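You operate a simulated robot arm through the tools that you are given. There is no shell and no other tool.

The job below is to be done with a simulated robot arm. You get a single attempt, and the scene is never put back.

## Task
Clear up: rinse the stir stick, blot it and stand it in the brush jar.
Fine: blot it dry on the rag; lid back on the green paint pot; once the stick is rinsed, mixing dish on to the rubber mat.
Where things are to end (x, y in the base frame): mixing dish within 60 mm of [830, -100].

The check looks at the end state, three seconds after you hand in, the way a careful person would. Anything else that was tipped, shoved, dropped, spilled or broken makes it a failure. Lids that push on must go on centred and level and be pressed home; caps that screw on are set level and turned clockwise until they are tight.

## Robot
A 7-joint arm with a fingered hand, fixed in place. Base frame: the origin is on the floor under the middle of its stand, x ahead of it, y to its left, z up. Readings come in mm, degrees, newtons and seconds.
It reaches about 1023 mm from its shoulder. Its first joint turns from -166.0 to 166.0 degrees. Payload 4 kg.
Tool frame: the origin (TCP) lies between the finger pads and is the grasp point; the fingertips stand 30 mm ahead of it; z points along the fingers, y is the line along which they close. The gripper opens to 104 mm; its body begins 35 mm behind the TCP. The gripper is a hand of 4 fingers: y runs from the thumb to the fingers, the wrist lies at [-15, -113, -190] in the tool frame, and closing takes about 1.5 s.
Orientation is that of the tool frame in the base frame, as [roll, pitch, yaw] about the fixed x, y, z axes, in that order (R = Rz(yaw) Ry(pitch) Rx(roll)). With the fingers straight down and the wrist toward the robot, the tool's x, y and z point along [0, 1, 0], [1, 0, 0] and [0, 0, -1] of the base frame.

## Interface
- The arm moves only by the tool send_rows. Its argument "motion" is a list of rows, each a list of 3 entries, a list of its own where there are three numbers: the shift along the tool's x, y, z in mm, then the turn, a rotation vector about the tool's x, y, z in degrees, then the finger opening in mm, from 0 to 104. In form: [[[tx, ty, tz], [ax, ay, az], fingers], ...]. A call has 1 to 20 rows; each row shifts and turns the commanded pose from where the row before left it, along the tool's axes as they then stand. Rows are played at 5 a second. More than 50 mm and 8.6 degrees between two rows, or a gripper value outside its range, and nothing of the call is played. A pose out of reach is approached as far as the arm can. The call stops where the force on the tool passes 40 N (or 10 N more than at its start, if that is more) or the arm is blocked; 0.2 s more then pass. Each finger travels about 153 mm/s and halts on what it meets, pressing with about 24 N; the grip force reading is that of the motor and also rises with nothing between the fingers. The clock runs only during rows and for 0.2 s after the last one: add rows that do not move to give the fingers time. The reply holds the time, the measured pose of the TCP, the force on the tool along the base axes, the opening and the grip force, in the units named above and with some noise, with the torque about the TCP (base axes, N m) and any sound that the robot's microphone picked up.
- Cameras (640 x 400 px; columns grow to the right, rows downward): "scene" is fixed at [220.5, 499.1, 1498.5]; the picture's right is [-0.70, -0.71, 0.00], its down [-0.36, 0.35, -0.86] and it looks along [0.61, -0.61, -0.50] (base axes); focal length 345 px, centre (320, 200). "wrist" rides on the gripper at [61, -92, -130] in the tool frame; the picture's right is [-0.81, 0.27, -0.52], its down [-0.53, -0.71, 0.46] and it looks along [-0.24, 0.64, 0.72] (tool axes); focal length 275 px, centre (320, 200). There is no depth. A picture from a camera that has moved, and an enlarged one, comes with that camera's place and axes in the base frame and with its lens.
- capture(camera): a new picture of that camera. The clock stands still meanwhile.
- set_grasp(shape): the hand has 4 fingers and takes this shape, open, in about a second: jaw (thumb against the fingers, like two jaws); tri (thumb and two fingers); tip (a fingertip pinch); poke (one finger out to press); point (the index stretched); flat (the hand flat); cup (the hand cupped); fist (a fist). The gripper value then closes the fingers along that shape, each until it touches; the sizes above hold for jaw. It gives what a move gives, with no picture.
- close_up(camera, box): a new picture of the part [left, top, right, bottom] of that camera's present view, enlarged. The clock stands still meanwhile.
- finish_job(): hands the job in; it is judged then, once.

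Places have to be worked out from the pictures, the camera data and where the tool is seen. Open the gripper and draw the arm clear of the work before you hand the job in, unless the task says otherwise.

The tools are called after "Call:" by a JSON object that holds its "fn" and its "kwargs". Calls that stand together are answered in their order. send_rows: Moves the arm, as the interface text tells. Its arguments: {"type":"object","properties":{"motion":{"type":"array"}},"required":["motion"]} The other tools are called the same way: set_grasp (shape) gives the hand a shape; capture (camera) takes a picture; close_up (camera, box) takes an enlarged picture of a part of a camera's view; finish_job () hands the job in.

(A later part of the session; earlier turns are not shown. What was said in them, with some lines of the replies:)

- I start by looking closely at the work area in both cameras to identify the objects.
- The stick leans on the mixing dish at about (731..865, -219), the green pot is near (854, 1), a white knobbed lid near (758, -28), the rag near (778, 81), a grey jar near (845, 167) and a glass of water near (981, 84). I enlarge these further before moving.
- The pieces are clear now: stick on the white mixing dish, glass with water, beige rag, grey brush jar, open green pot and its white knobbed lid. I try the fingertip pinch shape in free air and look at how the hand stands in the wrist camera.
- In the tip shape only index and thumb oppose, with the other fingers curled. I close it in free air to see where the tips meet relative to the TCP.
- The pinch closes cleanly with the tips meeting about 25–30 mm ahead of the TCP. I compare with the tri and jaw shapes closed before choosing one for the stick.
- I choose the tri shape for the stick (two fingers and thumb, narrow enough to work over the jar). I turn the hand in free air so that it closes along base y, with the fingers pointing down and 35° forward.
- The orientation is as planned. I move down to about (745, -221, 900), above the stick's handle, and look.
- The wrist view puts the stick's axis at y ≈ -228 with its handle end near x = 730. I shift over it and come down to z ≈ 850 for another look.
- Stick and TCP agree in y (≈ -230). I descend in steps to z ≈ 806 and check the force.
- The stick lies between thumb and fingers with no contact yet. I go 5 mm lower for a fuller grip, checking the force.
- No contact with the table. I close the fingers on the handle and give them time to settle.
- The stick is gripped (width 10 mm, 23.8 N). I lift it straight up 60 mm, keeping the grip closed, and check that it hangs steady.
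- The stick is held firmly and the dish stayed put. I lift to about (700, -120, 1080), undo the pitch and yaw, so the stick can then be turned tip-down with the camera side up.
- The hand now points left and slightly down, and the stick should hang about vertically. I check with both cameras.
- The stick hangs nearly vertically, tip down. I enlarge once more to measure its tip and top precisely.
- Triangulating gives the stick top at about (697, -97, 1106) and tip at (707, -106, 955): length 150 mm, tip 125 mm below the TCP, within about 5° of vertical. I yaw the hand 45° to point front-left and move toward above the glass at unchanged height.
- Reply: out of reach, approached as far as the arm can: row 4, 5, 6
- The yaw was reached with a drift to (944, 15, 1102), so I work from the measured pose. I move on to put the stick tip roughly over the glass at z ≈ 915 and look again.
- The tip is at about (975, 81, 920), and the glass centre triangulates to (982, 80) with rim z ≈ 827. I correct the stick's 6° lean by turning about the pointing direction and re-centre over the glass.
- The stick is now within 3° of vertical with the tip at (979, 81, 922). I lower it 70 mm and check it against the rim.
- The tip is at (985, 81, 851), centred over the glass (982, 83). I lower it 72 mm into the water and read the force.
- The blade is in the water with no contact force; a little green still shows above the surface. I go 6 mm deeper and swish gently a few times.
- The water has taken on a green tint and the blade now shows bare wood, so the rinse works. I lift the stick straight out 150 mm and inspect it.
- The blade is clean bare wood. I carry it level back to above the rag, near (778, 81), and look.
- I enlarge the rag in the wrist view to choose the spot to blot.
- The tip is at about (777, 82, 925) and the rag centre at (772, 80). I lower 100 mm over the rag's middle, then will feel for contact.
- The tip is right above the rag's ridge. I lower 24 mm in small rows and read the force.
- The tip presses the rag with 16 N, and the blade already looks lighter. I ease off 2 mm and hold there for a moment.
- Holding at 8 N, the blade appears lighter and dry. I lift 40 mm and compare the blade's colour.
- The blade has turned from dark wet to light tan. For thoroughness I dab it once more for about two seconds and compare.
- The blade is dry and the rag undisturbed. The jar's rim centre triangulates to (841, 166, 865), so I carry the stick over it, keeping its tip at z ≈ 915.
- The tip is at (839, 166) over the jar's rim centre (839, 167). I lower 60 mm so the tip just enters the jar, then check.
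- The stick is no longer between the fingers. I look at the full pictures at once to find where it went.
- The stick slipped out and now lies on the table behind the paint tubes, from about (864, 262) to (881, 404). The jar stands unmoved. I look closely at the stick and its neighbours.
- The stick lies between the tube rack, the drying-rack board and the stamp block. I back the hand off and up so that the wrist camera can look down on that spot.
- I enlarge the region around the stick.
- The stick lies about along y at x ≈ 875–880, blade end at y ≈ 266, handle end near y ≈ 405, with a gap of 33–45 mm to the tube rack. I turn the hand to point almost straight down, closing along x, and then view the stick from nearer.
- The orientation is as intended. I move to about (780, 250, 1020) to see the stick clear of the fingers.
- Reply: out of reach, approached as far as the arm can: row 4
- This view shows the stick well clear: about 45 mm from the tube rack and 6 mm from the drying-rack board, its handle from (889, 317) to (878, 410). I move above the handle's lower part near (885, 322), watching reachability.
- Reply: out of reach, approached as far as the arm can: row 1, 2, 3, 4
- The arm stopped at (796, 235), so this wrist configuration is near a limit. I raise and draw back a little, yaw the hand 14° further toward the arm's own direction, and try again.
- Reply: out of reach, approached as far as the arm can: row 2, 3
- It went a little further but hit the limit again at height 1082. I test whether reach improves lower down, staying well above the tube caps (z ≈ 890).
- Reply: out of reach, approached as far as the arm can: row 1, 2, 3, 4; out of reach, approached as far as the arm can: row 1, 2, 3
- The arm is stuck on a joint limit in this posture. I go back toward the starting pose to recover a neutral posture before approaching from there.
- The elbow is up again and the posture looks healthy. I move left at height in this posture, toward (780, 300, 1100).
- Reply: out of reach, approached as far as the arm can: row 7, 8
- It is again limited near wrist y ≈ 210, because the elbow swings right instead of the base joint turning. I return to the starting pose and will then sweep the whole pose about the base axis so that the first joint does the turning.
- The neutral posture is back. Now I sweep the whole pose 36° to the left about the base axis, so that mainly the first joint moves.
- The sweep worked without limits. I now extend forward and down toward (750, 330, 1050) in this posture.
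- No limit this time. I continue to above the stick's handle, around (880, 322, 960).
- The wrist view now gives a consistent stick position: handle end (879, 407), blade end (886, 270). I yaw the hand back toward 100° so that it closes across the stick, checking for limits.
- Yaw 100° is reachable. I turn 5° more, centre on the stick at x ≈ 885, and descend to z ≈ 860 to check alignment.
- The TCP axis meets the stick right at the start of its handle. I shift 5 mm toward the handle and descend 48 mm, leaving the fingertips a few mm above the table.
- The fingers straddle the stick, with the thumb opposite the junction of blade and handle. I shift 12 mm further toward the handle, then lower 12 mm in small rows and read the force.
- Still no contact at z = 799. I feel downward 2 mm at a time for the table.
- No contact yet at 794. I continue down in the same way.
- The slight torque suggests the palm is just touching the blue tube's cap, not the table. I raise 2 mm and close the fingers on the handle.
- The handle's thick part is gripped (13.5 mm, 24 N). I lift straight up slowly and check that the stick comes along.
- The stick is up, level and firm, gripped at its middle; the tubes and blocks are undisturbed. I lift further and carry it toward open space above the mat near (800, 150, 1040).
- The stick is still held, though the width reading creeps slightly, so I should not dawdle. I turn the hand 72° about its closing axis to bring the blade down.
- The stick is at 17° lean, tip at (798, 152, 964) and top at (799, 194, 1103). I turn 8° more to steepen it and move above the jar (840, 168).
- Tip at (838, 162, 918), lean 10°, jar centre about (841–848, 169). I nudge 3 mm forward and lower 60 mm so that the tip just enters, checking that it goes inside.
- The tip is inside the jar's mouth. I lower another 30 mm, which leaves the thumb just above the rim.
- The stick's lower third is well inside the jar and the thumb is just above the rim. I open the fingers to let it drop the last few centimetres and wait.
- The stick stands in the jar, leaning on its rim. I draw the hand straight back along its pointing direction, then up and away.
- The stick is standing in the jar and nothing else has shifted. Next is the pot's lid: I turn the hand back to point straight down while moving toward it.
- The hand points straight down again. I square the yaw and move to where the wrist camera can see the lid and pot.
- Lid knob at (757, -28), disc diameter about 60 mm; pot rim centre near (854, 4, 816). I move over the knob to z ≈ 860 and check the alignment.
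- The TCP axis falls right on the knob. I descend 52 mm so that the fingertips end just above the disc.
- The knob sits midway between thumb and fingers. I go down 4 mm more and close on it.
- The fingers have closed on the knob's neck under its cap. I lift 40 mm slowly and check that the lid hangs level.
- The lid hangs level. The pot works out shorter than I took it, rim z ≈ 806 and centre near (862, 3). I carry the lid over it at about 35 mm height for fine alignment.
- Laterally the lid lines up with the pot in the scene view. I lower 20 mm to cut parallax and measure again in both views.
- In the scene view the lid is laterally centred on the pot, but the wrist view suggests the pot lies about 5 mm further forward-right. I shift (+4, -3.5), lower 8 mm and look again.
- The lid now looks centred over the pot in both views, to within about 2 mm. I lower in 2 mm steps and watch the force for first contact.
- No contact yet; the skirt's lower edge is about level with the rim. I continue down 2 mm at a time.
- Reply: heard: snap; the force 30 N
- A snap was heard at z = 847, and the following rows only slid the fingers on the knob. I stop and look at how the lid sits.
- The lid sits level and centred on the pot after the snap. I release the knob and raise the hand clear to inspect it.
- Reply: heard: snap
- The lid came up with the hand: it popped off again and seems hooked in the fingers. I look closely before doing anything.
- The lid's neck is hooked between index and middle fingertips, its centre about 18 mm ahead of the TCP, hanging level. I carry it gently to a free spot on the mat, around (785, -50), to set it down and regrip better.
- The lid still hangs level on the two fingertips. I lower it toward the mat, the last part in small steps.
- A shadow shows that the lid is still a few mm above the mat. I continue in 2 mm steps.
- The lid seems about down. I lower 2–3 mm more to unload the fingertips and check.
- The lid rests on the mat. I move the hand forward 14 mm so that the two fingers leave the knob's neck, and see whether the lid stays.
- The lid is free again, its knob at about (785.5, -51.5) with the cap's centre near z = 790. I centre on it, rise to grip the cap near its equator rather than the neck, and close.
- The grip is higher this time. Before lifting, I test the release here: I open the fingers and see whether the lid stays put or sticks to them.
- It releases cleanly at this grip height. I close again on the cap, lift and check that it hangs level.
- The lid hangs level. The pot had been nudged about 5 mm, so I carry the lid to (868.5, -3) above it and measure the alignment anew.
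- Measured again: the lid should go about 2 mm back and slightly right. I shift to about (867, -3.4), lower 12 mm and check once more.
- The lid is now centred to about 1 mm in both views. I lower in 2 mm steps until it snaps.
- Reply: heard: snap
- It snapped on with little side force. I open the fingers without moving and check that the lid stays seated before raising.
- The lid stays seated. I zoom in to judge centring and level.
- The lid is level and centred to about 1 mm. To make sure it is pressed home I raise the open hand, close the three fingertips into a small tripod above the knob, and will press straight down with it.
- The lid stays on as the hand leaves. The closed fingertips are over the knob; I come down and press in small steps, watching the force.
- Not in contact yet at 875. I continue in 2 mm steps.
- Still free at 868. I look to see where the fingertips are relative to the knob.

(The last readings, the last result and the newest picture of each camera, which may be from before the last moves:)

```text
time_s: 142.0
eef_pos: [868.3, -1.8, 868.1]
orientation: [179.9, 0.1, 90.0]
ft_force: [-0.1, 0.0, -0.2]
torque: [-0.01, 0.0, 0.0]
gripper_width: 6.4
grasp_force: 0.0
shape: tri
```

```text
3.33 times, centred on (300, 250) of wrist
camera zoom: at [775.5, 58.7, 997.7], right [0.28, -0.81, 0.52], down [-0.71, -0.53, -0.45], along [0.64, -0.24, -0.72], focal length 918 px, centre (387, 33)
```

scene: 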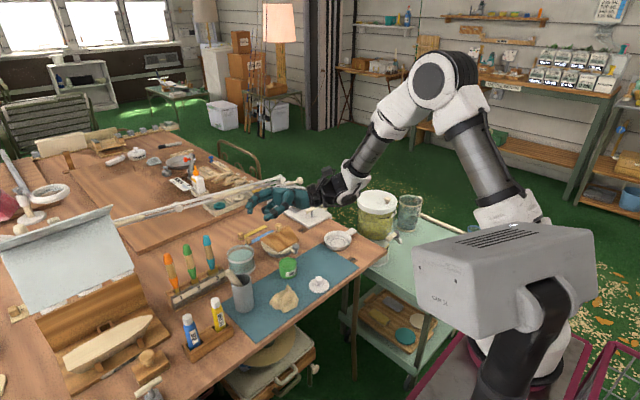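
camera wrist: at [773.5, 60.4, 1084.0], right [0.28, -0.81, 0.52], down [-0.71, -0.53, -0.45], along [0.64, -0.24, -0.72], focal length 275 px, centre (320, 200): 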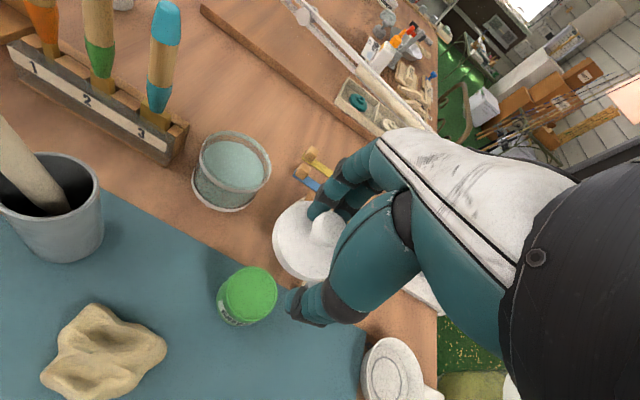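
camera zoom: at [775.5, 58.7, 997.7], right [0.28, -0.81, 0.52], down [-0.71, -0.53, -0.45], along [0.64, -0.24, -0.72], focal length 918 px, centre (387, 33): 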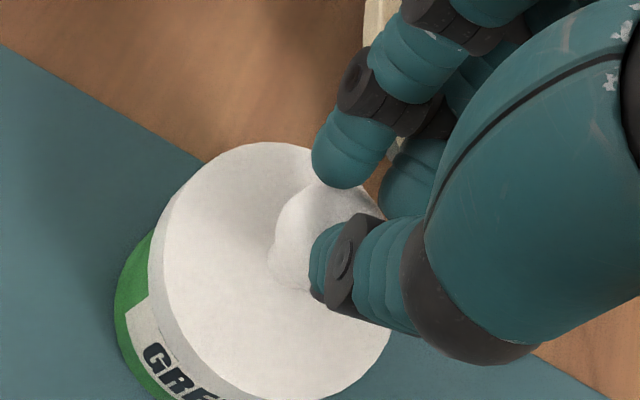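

The tripod is just at the knob's top. I press on in 1–2 mm steps.

Call:
{"fn": "send_rows", "kwargs": {"motion": [[[0, 0, 1], [0, 0, 0], 6], [[0, 0, 1], [0, 0, 0], 6], [[0, 0, 0], [0, 0, 0], 6]]}}

Call:
{"fn": "send_rows", "kwargs": {"motion": [[[0, 0, 1], [0, 0, 0], 6], [[0, 0, 1], [0, 0, 0], 6], [[0, 0, 0], [0, 0, 0], 6]]}}

Call:
{"fn": "send_rows", "kwargs": {"motion": [[[0, 0, 1], [0, 0, 0], 6], [[0, 0, 1], [0, 0, 0], 6], [[0, 0, 0], [0, 0, 0], 6]]}}

```text
time_s: 142.8
eef_pos: [867.6, -2.7, 866.1]
orientation: [179.9, 0.0, 89.8]
ft_force: [1.8, 0.6, 4.9]
torque: [-0.05, -0.08, 0.02]
gripper_width: 6.7
grasp_force: 0.0
shape: tri
```

```text
time_s: 143.6
eef_pos: [868.0, -2.9, 865.3]
orientation: [179.8, 0.1, 90.0]
ft_force: [3.4, 0.3, 21.0]
torque: [-0.1, -0.12, 0.03]
gripper_width: 7.6
grasp_force: 0.0
shape: tri
```

```text
time_s: 144.4
eef_pos: [866.3, -3.0, 863.4]
orientation: [180.0, 0.1, 90.1]
ft_force: [-11.6, 2.8, 38.8]
torque: [0.11, 0.41, -0.17]
gripper_width: 12.1
grasp_force: 23.9
shape: tri
```

I pressed with 39 N and there was no further snap, so the lid is home. I open the fingers, then raise, and inspect.

Call:
{"fn": "send_rows", "kwargs": {"motion": [[[0, 0, -1], [0, 0, 0], 20], [[0, 0, 0], [0, 0, 0], 40], [[0, 0, 0], [0, 0, 0], 54], [[0, 0, 0], [0, 0, 0], 54], [[0, 0, -10], [0, 0, 0], 54], [[0, 0, -20], [0, 0, 0], 54], [[0, 0, -30], [0, 0, 0], 54], [[0, 0, -30], [0, 0, 0], 54]]}}

Call:
{"fn": "close_up", "kwargs": {"camera": "scene", "box": [265, 235, 315, 285]}}

Call:
{"fn": "capture", "kwargs": {"camera": "wrist"}}

```text
time_s: 146.2
eef_pos: [868.5, -3.1, 953.0]
orientation: [-180.0, 0.1, 90.0]
ft_force: [0.2, 1.0, -0.2]
torque: [0.02, -0.02, -0.02]
gripper_width: 53.6
grasp_force: 0.1
shape: tri
```

```text
8.00 times, centred on (290, 260) of scene
camera zoom: at [220.5, 499.1, 1498.5], right [-0.7, -0.71, 0.0], down [-0.36, 0.35, -0.86], along [0.61, -0.61, -0.5], focal length 2762 px, centre (560, -280)
```

zoom: 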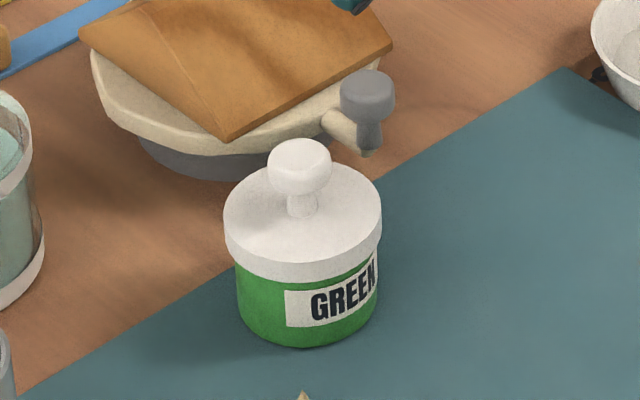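

```text
taken
camera wrist: at [776.0, 58.5, 1082.9], right [0.28, -0.81, 0.52], down [-0.71, -0.53, -0.45], along [0.64, -0.25, -0.72], focal length 275 px, centre (320, 200)
```

wrist: 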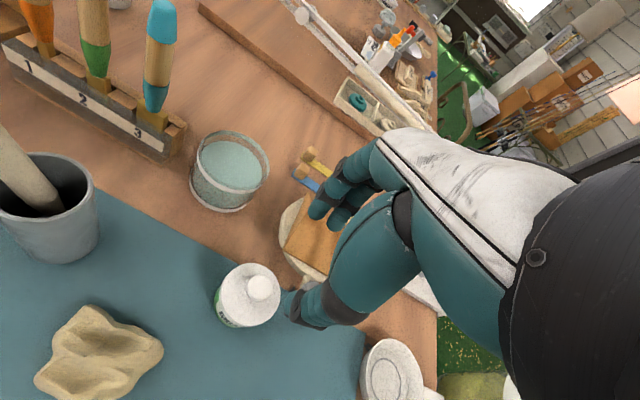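

The lid is firmly on. Now the mixing dish: I look at it closely to choose the grip.

Call:
{"fn": "close_up", "kwargs": {"camera": "scene", "box": [315, 215, 375, 260]}}

Call:
{"fn": "send_rows", "kwargs": {"motion": [[[-30, -20, 0], [0, 0, 0], 60], [[-35, -20, 0], [0, 0, 0], 60], [[-35, -20, 0], [0, 0, 0], 60], [[-35, -20, 0], [0, 0, 0], 60], [[-30, -10, 0], [0, 0, 0], 60], [[0, 0, 0], [0, 0, 0], 60]]}}

Call:
{"fn": "capture", "kwargs": {"camera": "wrist"}}

```text
8.89 times, centred on (345, 238) of scene
camera zoom: at [220.5, 499.1, 1498.5], right [-0.7, -0.71, 0.0], down [-0.36, 0.35, -0.86], along [0.61, -0.61, -0.5], focal length 3069 px, centre (98, -133)
```

zoom: 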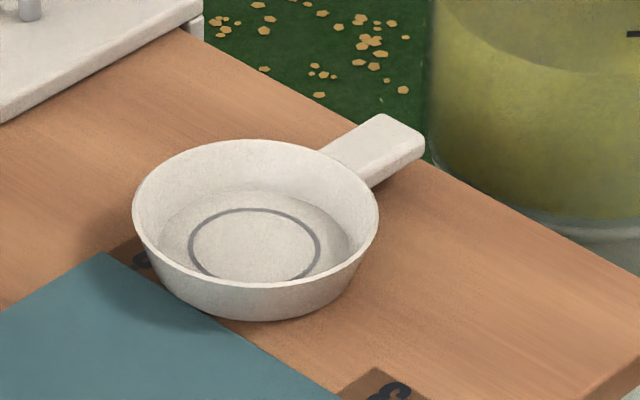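

```text
time_s: 147.6
eef_pos: [776.6, -166.5, 952.3]
orientation: [-179.9, 0.0, 90.1]
ft_force: [0.4, -0.4, 0.1]
torque: [0.0, -0.01, -0.01]
gripper_width: 59.5
grasp_force: 0.1
shape: tri
```

```text
taken
camera wrist: at [684.6, -106.0, 1083.2], right [0.28, -0.81, 0.52], down [-0.71, -0.54, -0.45], along [0.64, -0.24, -0.72], focal length 275 px, centre (320, 200)
```

wrist: 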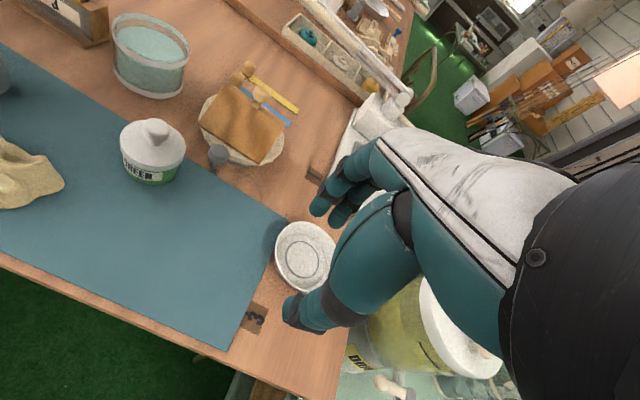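

The dish is about 95 mm across and 25 mm high with a 24 × 36 mm handle. I enlarge the wrist view to fix its position exactly.

Call:
{"fn": "close_up", "kwargs": {"camera": "wrist", "box": [240, 180, 400, 330]}}

```text
2.67 times, centred on (320, 255) of wrist
camera zoom: at [684.6, -106.0, 1083.2], right [0.28, -0.81, 0.52], down [-0.71, -0.54, -0.45], along [0.64, -0.24, -0.72], focal length 734 px, centre (320, 53)
```

zoom: 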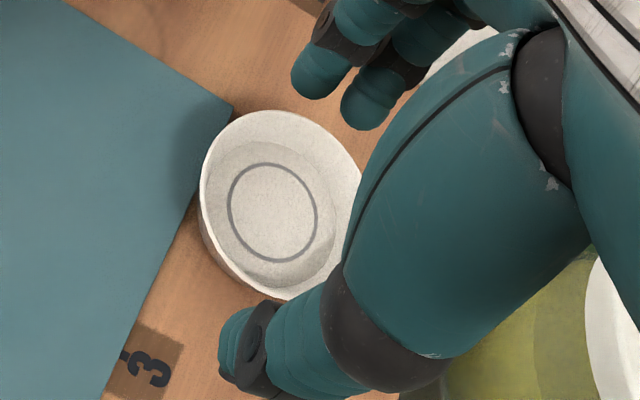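

The dish centre is at (857, -217) and its handle runs along -y to about (856, -302). I move over the handle, around (856, -285, 880).

Call:
{"fn": "send_rows", "kwargs": {"motion": [[[-23.7, 15.9, 14.4], [0, 0, 0], 54], [[-23.7, 15.9, 14.4], [0, 0, 0], 54], [[-23.7, 15.9, 14.4], [0, 0, 0], 54], [[-23.7, 15.9, 14.4], [0, 0, 0], 54], [[-23.7, 15.9, 14.4], [0, 0, 0], 54], [[0, 0, 0], [0, 0, 0], 54]]}}

Call:
{"fn": "capture", "kwargs": {"camera": "wrist"}}

Call:
{"fn": "close_up", "kwargs": {"camera": "scene", "box": [300, 190, 400, 270]}}

```text
time_s: 149.0
eef_pos: [857.4, -286.3, 882.0]
orientation: [-180.0, 0.2, 89.9]
ft_force: [0.7, -0.2, 0.2]
torque: [-0.03, 0.0, -0.01]
gripper_width: 54.5
grasp_force: 0.1
shape: tri
```

```text
taken
camera wrist: at [765.2, -225.3, 1011.6], right [0.28, -0.81, 0.52], down [-0.71, -0.53, -0.45], along [0.64, -0.25, -0.72], focal length 275 px, centre (320, 200)
```

wrist: 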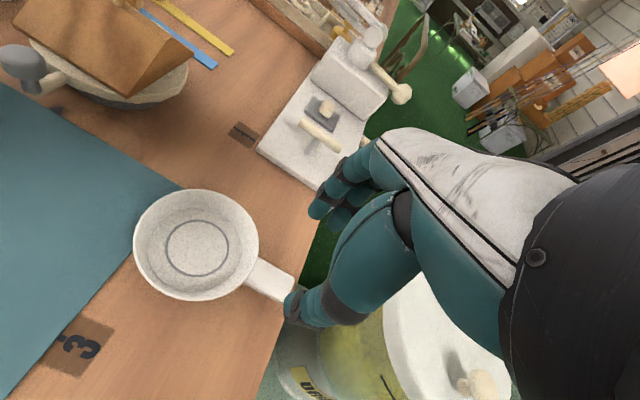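

```text
5.00 times, centred on (350, 230) of scene
camera zoom: at [220.5, 499.1, 1498.5], right [-0.7, -0.71, 0.0], down [-0.36, 0.35, -0.86], along [0.61, -0.61, -0.5], focal length 1726 px, centre (170, 50)
```

zoom: 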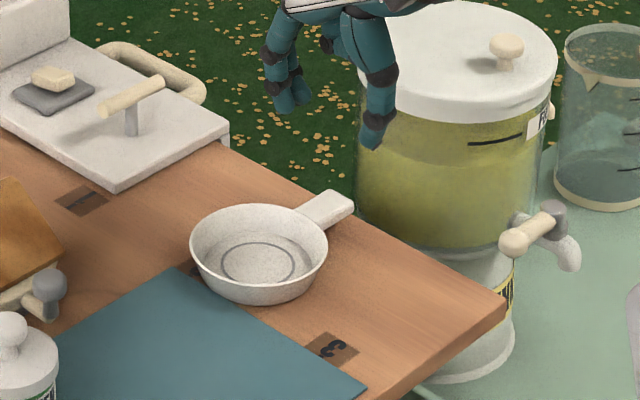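

I enlarge to see exactly where the TCP axis meets the handle.

Call:
{"fn": "close_up", "kwargs": {"camera": "wrist", "box": [200, 220, 340, 330]}}

```text
3.64 times, centred on (270, 275) of wrist
camera zoom: at [765.2, -225.3, 1011.6], right [0.28, -0.81, 0.52], down [-0.71, -0.53, -0.45], along [0.64, -0.25, -0.72], focal length 1001 px, centre (502, -73)
```

zoom: 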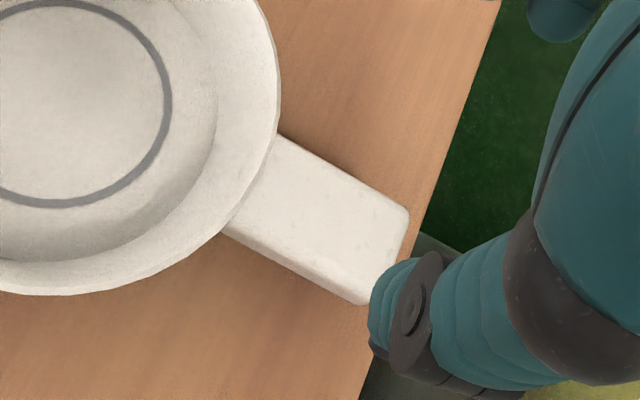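

The handle's centre is 3.6 mm ahead of the TCP axis. I correct and descend 80 mm, fingers open around the handle.

Call:
{"fn": "send_rows", "kwargs": {"motion": [[[0, 3.6, 10], [0, 0, 0], 54], [[0, 0, 20], [0, 0, 0], 54], [[0, 0, 20], [0, 0, 0], 54], [[0, 0, 20], [0, 0, 0], 54], [[0, 0, 8], [0, 0, 0], 54], [[0, 0, 0], [0, 0, 0], 54]]}}

Call:
{"fn": "close_up", "kwargs": {"camera": "wrist", "box": [200, 180, 380, 330]}}

Call:
{"fn": "close_up", "kwargs": {"camera": "scene", "box": [310, 200, 390, 260]}}

```text
time_s: 150.4
eef_pos: [860.5, -286.7, 803.5]
orientation: [179.9, 0.1, 90.0]
ft_force: [0.5, -0.2, 0.2]
torque: [0.01, 0.0, 0.0]
gripper_width: 54.4
grasp_force: 0.0
shape: tri
```

```text
2.67 times, centred on (290, 255) of wrist
camera zoom: at [768.8, -224.9, 933.0], right [0.28, -0.81, 0.52], down [-0.71, -0.53, -0.45], along [0.64, -0.24, -0.72], focal length 734 px, centre (400, 53)
```

zoom: 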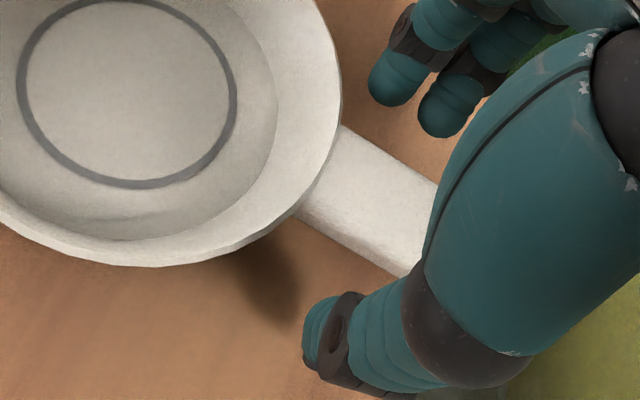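

```text
6.67 times, centred on (350, 230) of scene
camera zoom: at [220.5, 499.1, 1498.5], right [-0.7, -0.71, 0.0], down [-0.36, 0.35, -0.86], along [0.61, -0.61, -0.5], focal length 2302 px, centre (120, 0)
```

zoom: 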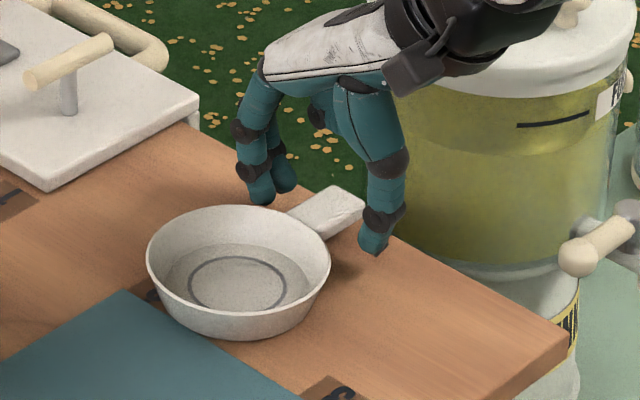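

The handle lies between thumb and fingers. I lower 6 mm more and close on it.

Call:
{"fn": "send_rows", "kwargs": {"motion": [[[0, 0, 3], [0, 0, 0], 54], [[0, 0, 3], [0, 0, 0], 54], [[0, 0, 0], [0, 0, 0], 44], [[0, 0, 0], [0, 0, 0], 34], [[0, 0, 0], [0, 0, 0], 26], [[0, 0, 0], [0, 0, 0], 18], [[0, 0, 0], [0, 0, 0], 14], [[0, 0, 0], [0, 0, 0], 14], [[0, 0, 0], [0, 0, 0], 14]]}}

Call:
{"fn": "close_up", "kwargs": {"camera": "scene", "box": [310, 200, 390, 260]}}

Call:
{"fn": "close_up", "kwargs": {"camera": "wrist", "box": [200, 180, 380, 330]}}

```text
time_s: 152.4
eef_pos: [861.4, -285.7, 797.4]
orientation: [179.9, 0.1, 90.1]
ft_force: [-0.9, 0.1, 0.7]
torque: [0.0, -0.01, 0.01]
gripper_width: 19.3
grasp_force: 24.2
shape: tri
```

```text
6.67 times, centred on (350, 230) of scene
camera zoom: at [220.5, 499.1, 1498.5], right [-0.7, -0.71, 0.0], down [-0.36, 0.35, -0.86], along [0.61, -0.61, -0.5], focal length 2302 px, centre (120, 0)
```

zoom: 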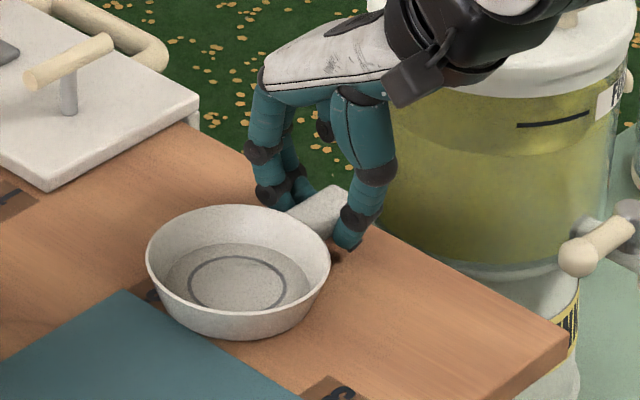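

```text
2.67 times, centred on (290, 255) of wrist
camera zoom: at [768.8, -225.1, 927.0], right [0.28, -0.81, 0.52], down [-0.71, -0.53, -0.45], along [0.64, -0.24, -0.72], focal length 734 px, centre (400, 53)
```

zoom: 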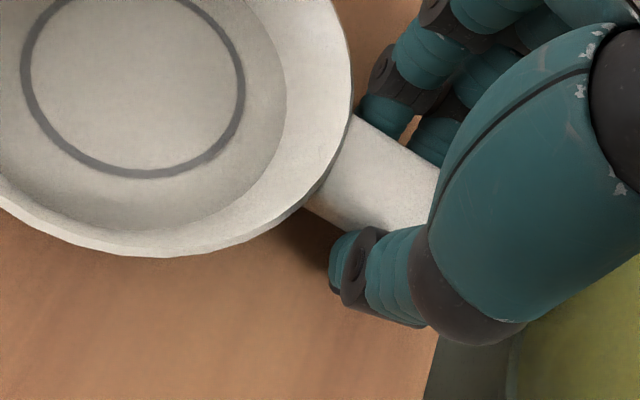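

The handle is gripped, with the fingertips slightly under it. I lift 15 mm slowly and check whether the dish stays level.

Call:
{"fn": "send_rows", "kwargs": {"motion": [[[0, 0, -2], [0, 0, 0], 12], [[0, 0, -3], [0, 0, 0], 12], [[0, 0, -5], [0, 0, 0], 12], [[0, 0, -5], [0, 0, 0], 12], [[0, 0, 0], [0, 0, 0], 12], [[0, 0, 0], [0, 0, 0], 12]]}}

Call:
{"fn": "close_up", "kwargs": {"camera": "scene", "box": [310, 200, 390, 260]}}

Call:
{"fn": "close_up", "kwargs": {"camera": "wrist", "box": [100, 130, 380, 330]}}

```text
time_s: 153.8
eef_pos: [860.5, -285.5, 812.2]
orientation: [-179.9, 0.1, 90.0]
ft_force: [-0.7, -0.7, -1.2]
torque: [-0.09, 0.0, -0.01]
gripper_width: 19.1
grasp_force: 24.2
shape: tri
```

```text
6.67 times, centred on (350, 230) of scene
camera zoom: at [220.5, 499.1, 1498.5], right [-0.7, -0.71, 0.0], down [-0.36, 0.35, -0.86], along [0.61, -0.61, -0.5], focal length 2302 px, centre (120, 0)
```

zoom: 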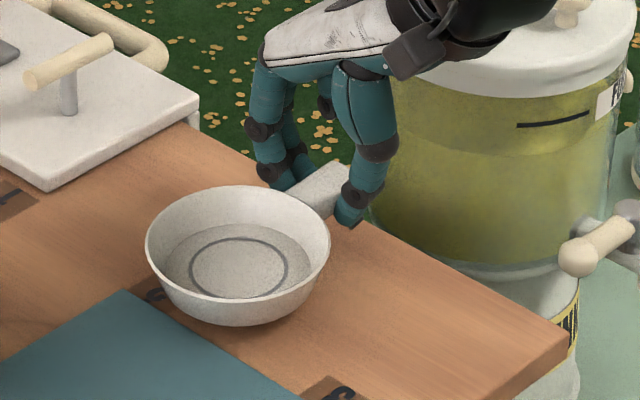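

```text
2.00 times, centred on (240, 230) of wrist
camera zoom: at [768.9, -224.9, 941.9], right [0.28, -0.81, 0.52], down [-0.71, -0.53, -0.45], along [0.64, -0.24, -0.72], focal length 551 px, centre (480, 140)
```

zoom: 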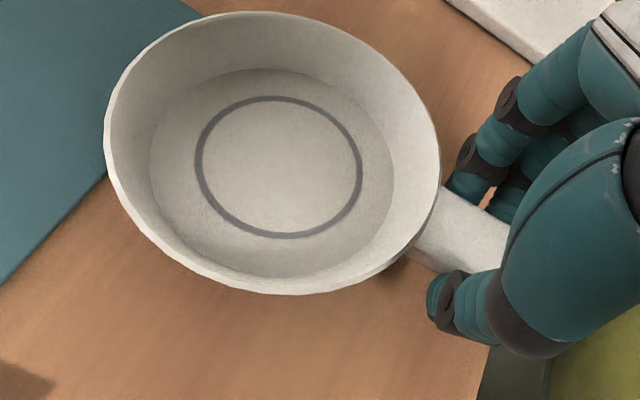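

The dish lifts with only a slight droop (about 0.13 kg by the torque). I raise it 20 mm more and carry it smoothly toward the mat so that its centre comes to (830, -100).

Call:
{"fn": "send_rows", "kwargs": {"motion": [[[0, 0, -10], [0, 0, 0], 12], [[0, 0, -10], [0, 0, 0], 12], [[10, -2, 0], [0, 0, 0], 12], [[20, -5, 0], [0, 0, 0], 12], [[20, -5, 0], [0, 0, 0], 12], [[20, -5, 0], [0, 0, 0], 12], [[20, -5, 0], [0, 0, 0], 12], [[17, -4, 0], [0, 0, 0], 12], [[10, -2, 0], [0, 0, 0], 12], [[0, 0, 0], [0, 0, 0], 12]]}}

Call:
{"fn": "close_up", "kwargs": {"camera": "scene", "box": [270, 200, 390, 290]}}

Call:
{"fn": "capture", "kwargs": {"camera": "wrist"}}

```text
time_s: 156.0
eef_pos: [833.5, -169.7, 832.3]
orientation: [-180.0, 0.1, 90.0]
ft_force: [1.0, -0.5, -1.4]
torque: [-0.03, 0.03, -0.01]
gripper_width: 19.1
grasp_force: 23.8
shape: tri
```

```text
4.44 times, centred on (330, 245) of scene
camera zoom: at [220.5, 499.1, 1498.5], right [-0.7, -0.71, 0.0], down [-0.36, 0.35, -0.86], along [0.61, -0.61, -0.5], focal length 1535 px, centre (276, 0)
```

zoom: 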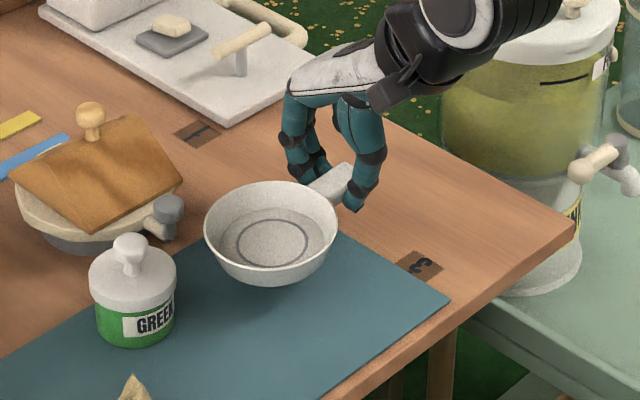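

```text
taken
camera wrist: at [741.5, -107.8, 962.1], right [0.28, -0.81, 0.52], down [-0.71, -0.53, -0.45], along [0.64, -0.25, -0.72], focal length 275 px, centre (320, 200)
```

wrist: 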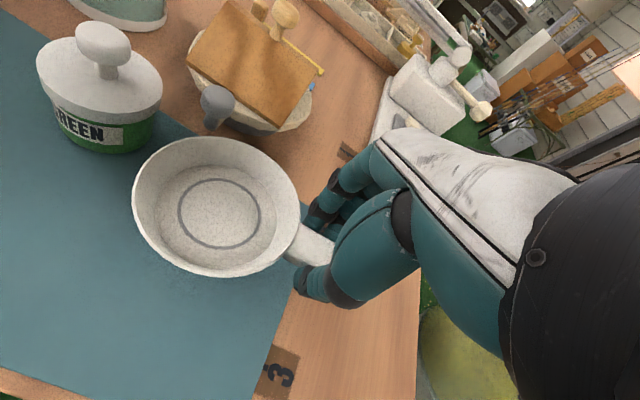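

The dish is over the mat at the target and clear of the pot. I lower it gently, in steps at the end.

Call:
{"fn": "send_rows", "kwargs": {"motion": [[[0, 0, 8], [0, 0, 0], 12], [[0, 0, 8], [0, 0, 0], 12], [[0, 0, 6], [0, 0, 0], 12], [[0, 0, 4], [0, 0, 0], 12], [[0, 0, 2], [0, 0, 0], 12], [[0, 0, 0], [0, 0, 0], 12]]}}

Call:
{"fn": "send_rows", "kwargs": {"motion": [[[0, 0, 1], [0, 0, 0], 12], [[0, 0, 1], [0, 0, 0], 12], [[0, 0, 0], [0, 0, 0], 12]]}}

Call:
{"fn": "close_up", "kwargs": {"camera": "scene", "box": [290, 215, 370, 275]}}

```text
time_s: 157.4
eef_pos: [832.7, -169.7, 804.8]
orientation: [180.0, 0.2, 89.9]
ft_force: [1.1, -0.1, -0.5]
torque: [0.0, 0.0, 0.04]
gripper_width: 19.4
grasp_force: 23.8
shape: tri
```

```text
time_s: 158.2
eef_pos: [831.2, -168.4, 802.6]
orientation: [-180.0, 0.2, 90.0]
ft_force: [0.1, -0.6, -0.4]
torque: [0.0, 0.0, -0.01]
gripper_width: 19.3
grasp_force: 23.8
shape: tri
```

```text
6.67 times, centred on (330, 245) of scene
camera zoom: at [220.5, 499.1, 1498.5], right [-0.7, -0.71, 0.0], down [-0.36, 0.35, -0.86], along [0.61, -0.61, -0.5], focal length 2302 px, centre (253, -100)
```

zoom: 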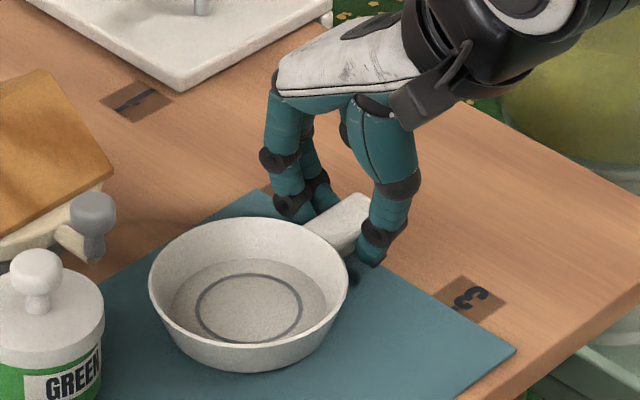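

The load torque has gone, so the dish is touching down on its far side. I lower 3 mm more to seat it and check the force.

Call:
{"fn": "send_rows", "kwargs": {"motion": [[[0, 0, 1], [0, 0, 0], 12], [[0, 0, 1], [0, 0, 0], 12], [[0, 0, 1], [0, 0, 0], 12], [[0, 0, 0], [0, 0, 0], 12]]}}

Call:
{"fn": "close_up", "kwargs": {"camera": "scene", "box": [290, 215, 370, 275]}}

```text
time_s: 159.2
eef_pos: [832.0, -169.3, 798.9]
orientation: [-180.0, 0.2, 90.0]
ft_force: [0.2, 0.0, 2.5]
torque: [0.01, 0.0, -0.01]
gripper_width: 19.4
grasp_force: 23.7
shape: tri
```

```text
6.67 times, centred on (330, 245) of scene
camera zoom: at [220.5, 499.1, 1498.5], right [-0.7, -0.71, 0.0], down [-0.36, 0.35, -0.86], along [0.61, -0.61, -0.5], focal length 2302 px, centre (253, -100)
```

zoom: 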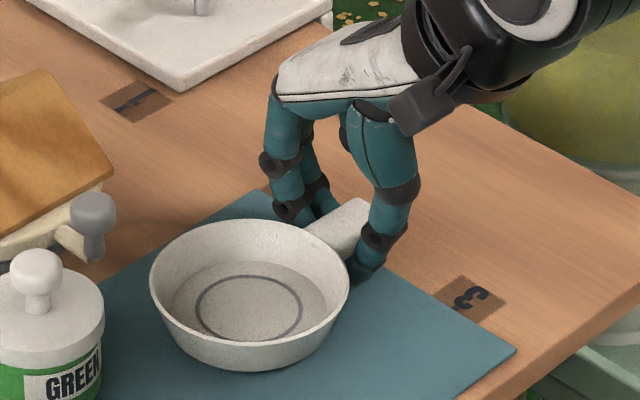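

The dish is seated on the mat (2.5 N). I open the fingers and check before raising.

Call:
{"fn": "send_rows", "kwargs": {"motion": [[[0, 0, 0], [0, 0, 0], 30], [[0, 0, 0], [0, 0, 0], 45], [[0, 0, 0], [0, 0, 0], 60], [[0, 0, 0], [0, 0, 0], 60], [[0, 0, 0], [0, 0, 0], 60]]}}

Call:
{"fn": "close_up", "kwargs": {"camera": "scene", "box": [290, 215, 370, 275]}}

Call:
{"fn": "close_up", "kwargs": {"camera": "wrist", "box": [100, 130, 380, 330]}}

```text
time_s: 160.4
eef_pos: [832.5, -169.5, 799.2]
orientation: [-179.9, 0.1, 90.0]
ft_force: [1.1, -0.2, 0.4]
torque: [-0.01, 0.01, -0.03]
gripper_width: 59.6
grasp_force: 0.0
shape: tri
```

```text
6.67 times, centred on (330, 245) of scene
camera zoom: at [220.5, 499.1, 1498.5], right [-0.7, -0.71, 0.0], down [-0.36, 0.35, -0.86], along [0.61, -0.61, -0.5], focal length 2302 px, centre (253, -100)
```

zoom: 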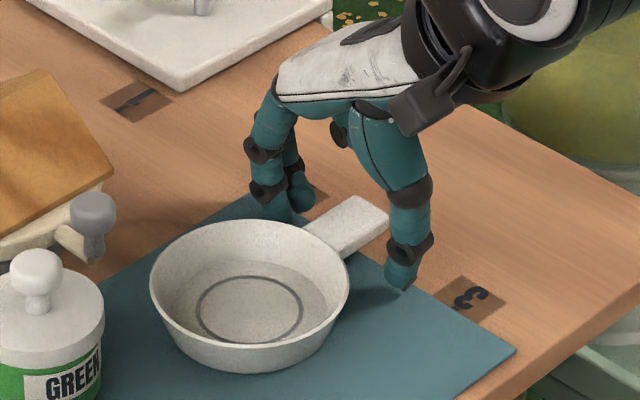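

```text
2.00 times, centred on (240, 230) of wrist
camera zoom: at [740.8, -108.3, 929.0], right [0.28, -0.81, 0.52], down [-0.71, -0.53, -0.45], along [0.64, -0.24, -0.72], focal length 551 px, centre (480, 140)
```

zoom: 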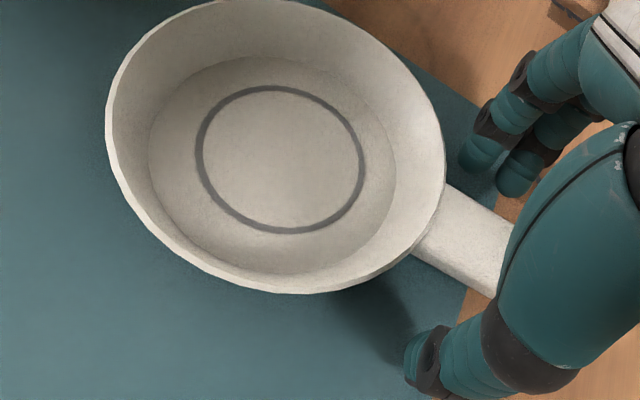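

The dish rests flat on the mat with the hand clear of the handle. I raise the hand straight up and draw it back toward the starting pose.

Call:
{"fn": "send_rows", "kwargs": {"motion": [[[0, 0, -10], [0, 0, 0], 60], [[0, 0, -20], [0, 0, 0], 60], [[0, 0, -30], [0, 0, 0], 60], [[0, 0, -40], [0, 0, 0], 60], [[0, 0, -40], [0, 0, 0], 60], [[0, -20, -40], [0, 0, 0], 60], [[5, -30, -35], [0, 0, 0], 60], [[10, -40, -20], [0, 0, 0], 60], [[10, -40, -20], [0, 0, 0], 60], [[10, -40, -20], [0, 0, 0], 60], [[10, -40, -20], [0, 0, 0], 60], [[0, 0, 0], [0, 0, 0], 60]]}}

Call:
{"fn": "capture", "kwargs": {"camera": "scene"}}

Call:
{"fn": "close_up", "kwargs": {"camera": "scene", "box": [200, 200, 400, 320]}}

Call:
{"fn": "capture", "kwargs": {"camera": "wrist"}}

```text
time_s: 163.0
eef_pos: [621.5, -122.5, 1096.5]
orientation: [180.0, 0.1, 90.1]
ft_force: [0.1, 0.1, 0.2]
torque: [0.02, -0.02, 0.01]
gripper_width: 59.7
grasp_force: 0.0
shape: tri
```

```text
taken
```

scene: 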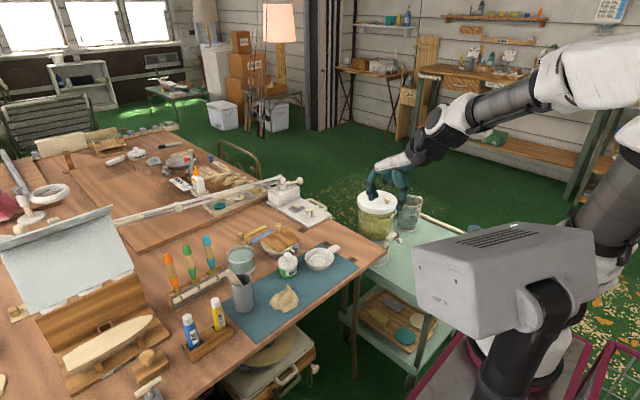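

```text
3.20 times, centred on (300, 260) of scene
camera zoom: at [220.5, 499.1, 1498.5], right [-0.7, -0.71, 0.0], down [-0.36, 0.35, -0.86], along [0.61, -0.61, -0.5], focal length 1105 px, centre (384, 8)
```

zoom: 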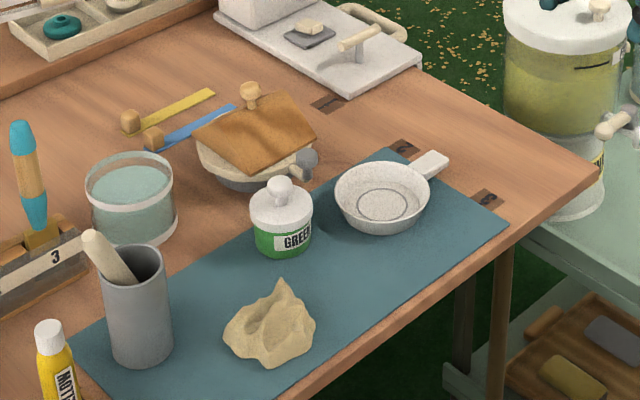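

```text
taken
camera wrist: at [529.3, -61.7, 1225.0], right [0.28, -0.81, 0.52], down [-0.71, -0.53, -0.45], along [0.64, -0.24, -0.72], focal length 275 px, centre (320, 200)
```

wrist: 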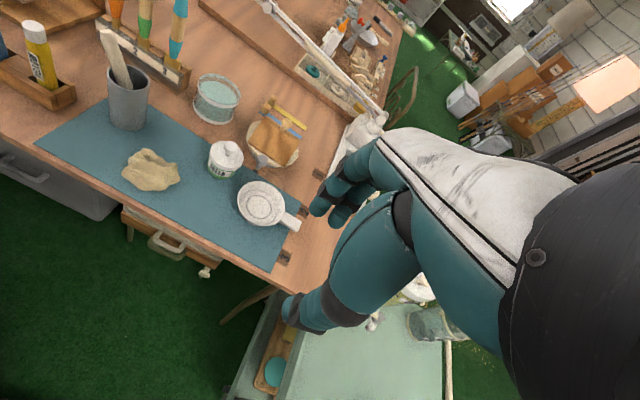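

The dish is at about (831, -100). I verify the details once more: jar and stick, lid, and the tube rack area.

Call:
{"fn": "close_up", "kwargs": {"camera": "scene", "box": [130, 230, 270, 360]}}

Call:
{"fn": "close_up", "kwargs": {"camera": "scene", "box": [270, 235, 350, 290]}}

Call:
{"fn": "close_up", "kwargs": {"camera": "wrist", "box": [80, 20, 320, 220]}}

```text
3.08 times, centred on (200, 295) of scene
camera zoom: at [220.5, 499.1, 1498.5], right [-0.7, -0.71, 0.0], down [-0.36, 0.35, -0.86], along [0.61, -0.61, -0.5], focal length 1062 px, centre (689, -92)
```

zoom: 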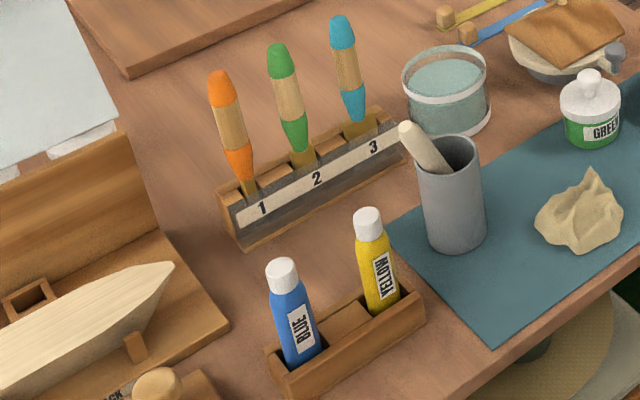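

```text
7.27 times, centred on (310, 262) of scene
camera zoom: at [220.5, 499.1, 1498.5], right [-0.7, -0.71, 0.0], down [-0.36, 0.35, -0.86], along [0.61, -0.61, -0.5], focal length 2511 px, centre (393, -254)
```

zoom: 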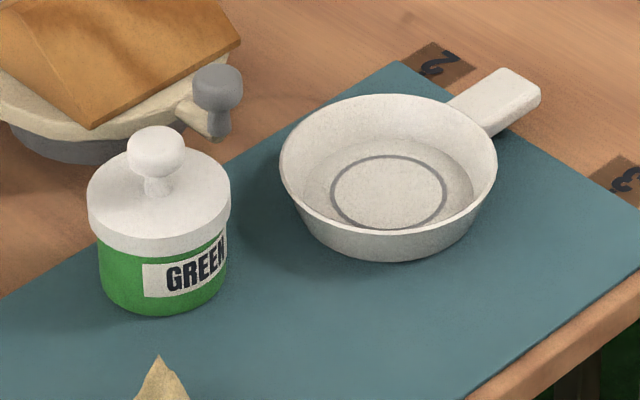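

```text
2.00 times, centred on (200, 120) of wrist
camera zoom: at [529.3, -61.7, 1225.0], right [0.28, -0.81, 0.52], down [-0.71, -0.53, -0.45], along [0.64, -0.24, -0.72], focal length 551 px, centre (560, 360)
```

zoom: 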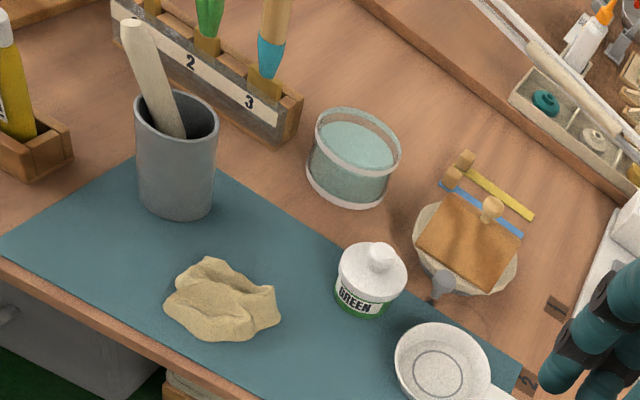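

All is in place: stick standing in the jar, lid level and centred on the pot, dish on the mat near (831, -100), everything else undisturbed. I open the hand fully, clear of the work, before handing in.

Call:
{"fn": "send_rows", "kwargs": {"motion": [[[0, 0, -20], [0, 0, 0], 80], [[0, 0, -20], [0, 0, 0], 103], [[0, 0, -20], [0, 0, 0], 103], [[0, 0, 0], [0, 0, 0], 103], [[0, 0, 0], [0, 0, 0], 103]]}}

```text
time_s: 164.2
eef_pos: [622.3, -123.6, 1155.1]
orientation: [179.9, 0.1, 90.0]
ft_force: [0.3, 0.6, -0.5]
torque: [-0.06, 0.0, 0.02]
gripper_width: 103.3
grasp_force: 0.0
shape: tri
```

The hand is open and well clear of the bench, and all parts of the job are done, so I hand it in.

Call:
{"fn": "finish_job", "kwargs": {}}

```text
The job is handed in.
```

The clear-up is done and I have handed the job in; I do not have the verdict of the check.

- **Stick:** I rinsed it in the glass of water and blotted it dry on the rag. It now stands blade-down in the grey brush jar, leaning on the rim.
- **Green paint pot:** The lid is on, level and centred to about 1 mm. It snapped on, and I then pressed it with about 39 N with no further movement.
- **Mixing dish:** It was moved to the rubber mat after the stick was rinsed. Its centre is at about (831, -100), close to the target.

Three things did not go cleanly:

- **Stick dropped:** While I was bringing it to the jar, it slipped from the hand and fell on the table behind the paint tubes. I picked it up from there, and it reached the jar without touching wet paint or water again. I did not blot it a second time.
- **Lid popped off once:** The first time I fitted the lid, it came off again with the fingers. I regripped it and refitted it. The pot was nudged about 5 mm in the process.
- **Blue tube touched:** While picking the stick up, the hand seems to have brushed the cap of the blue tube very lightly. The tube did not move.

In the last pictures nothing else looked tipped, moved or spilled. The hand is open and well clear of the bench.
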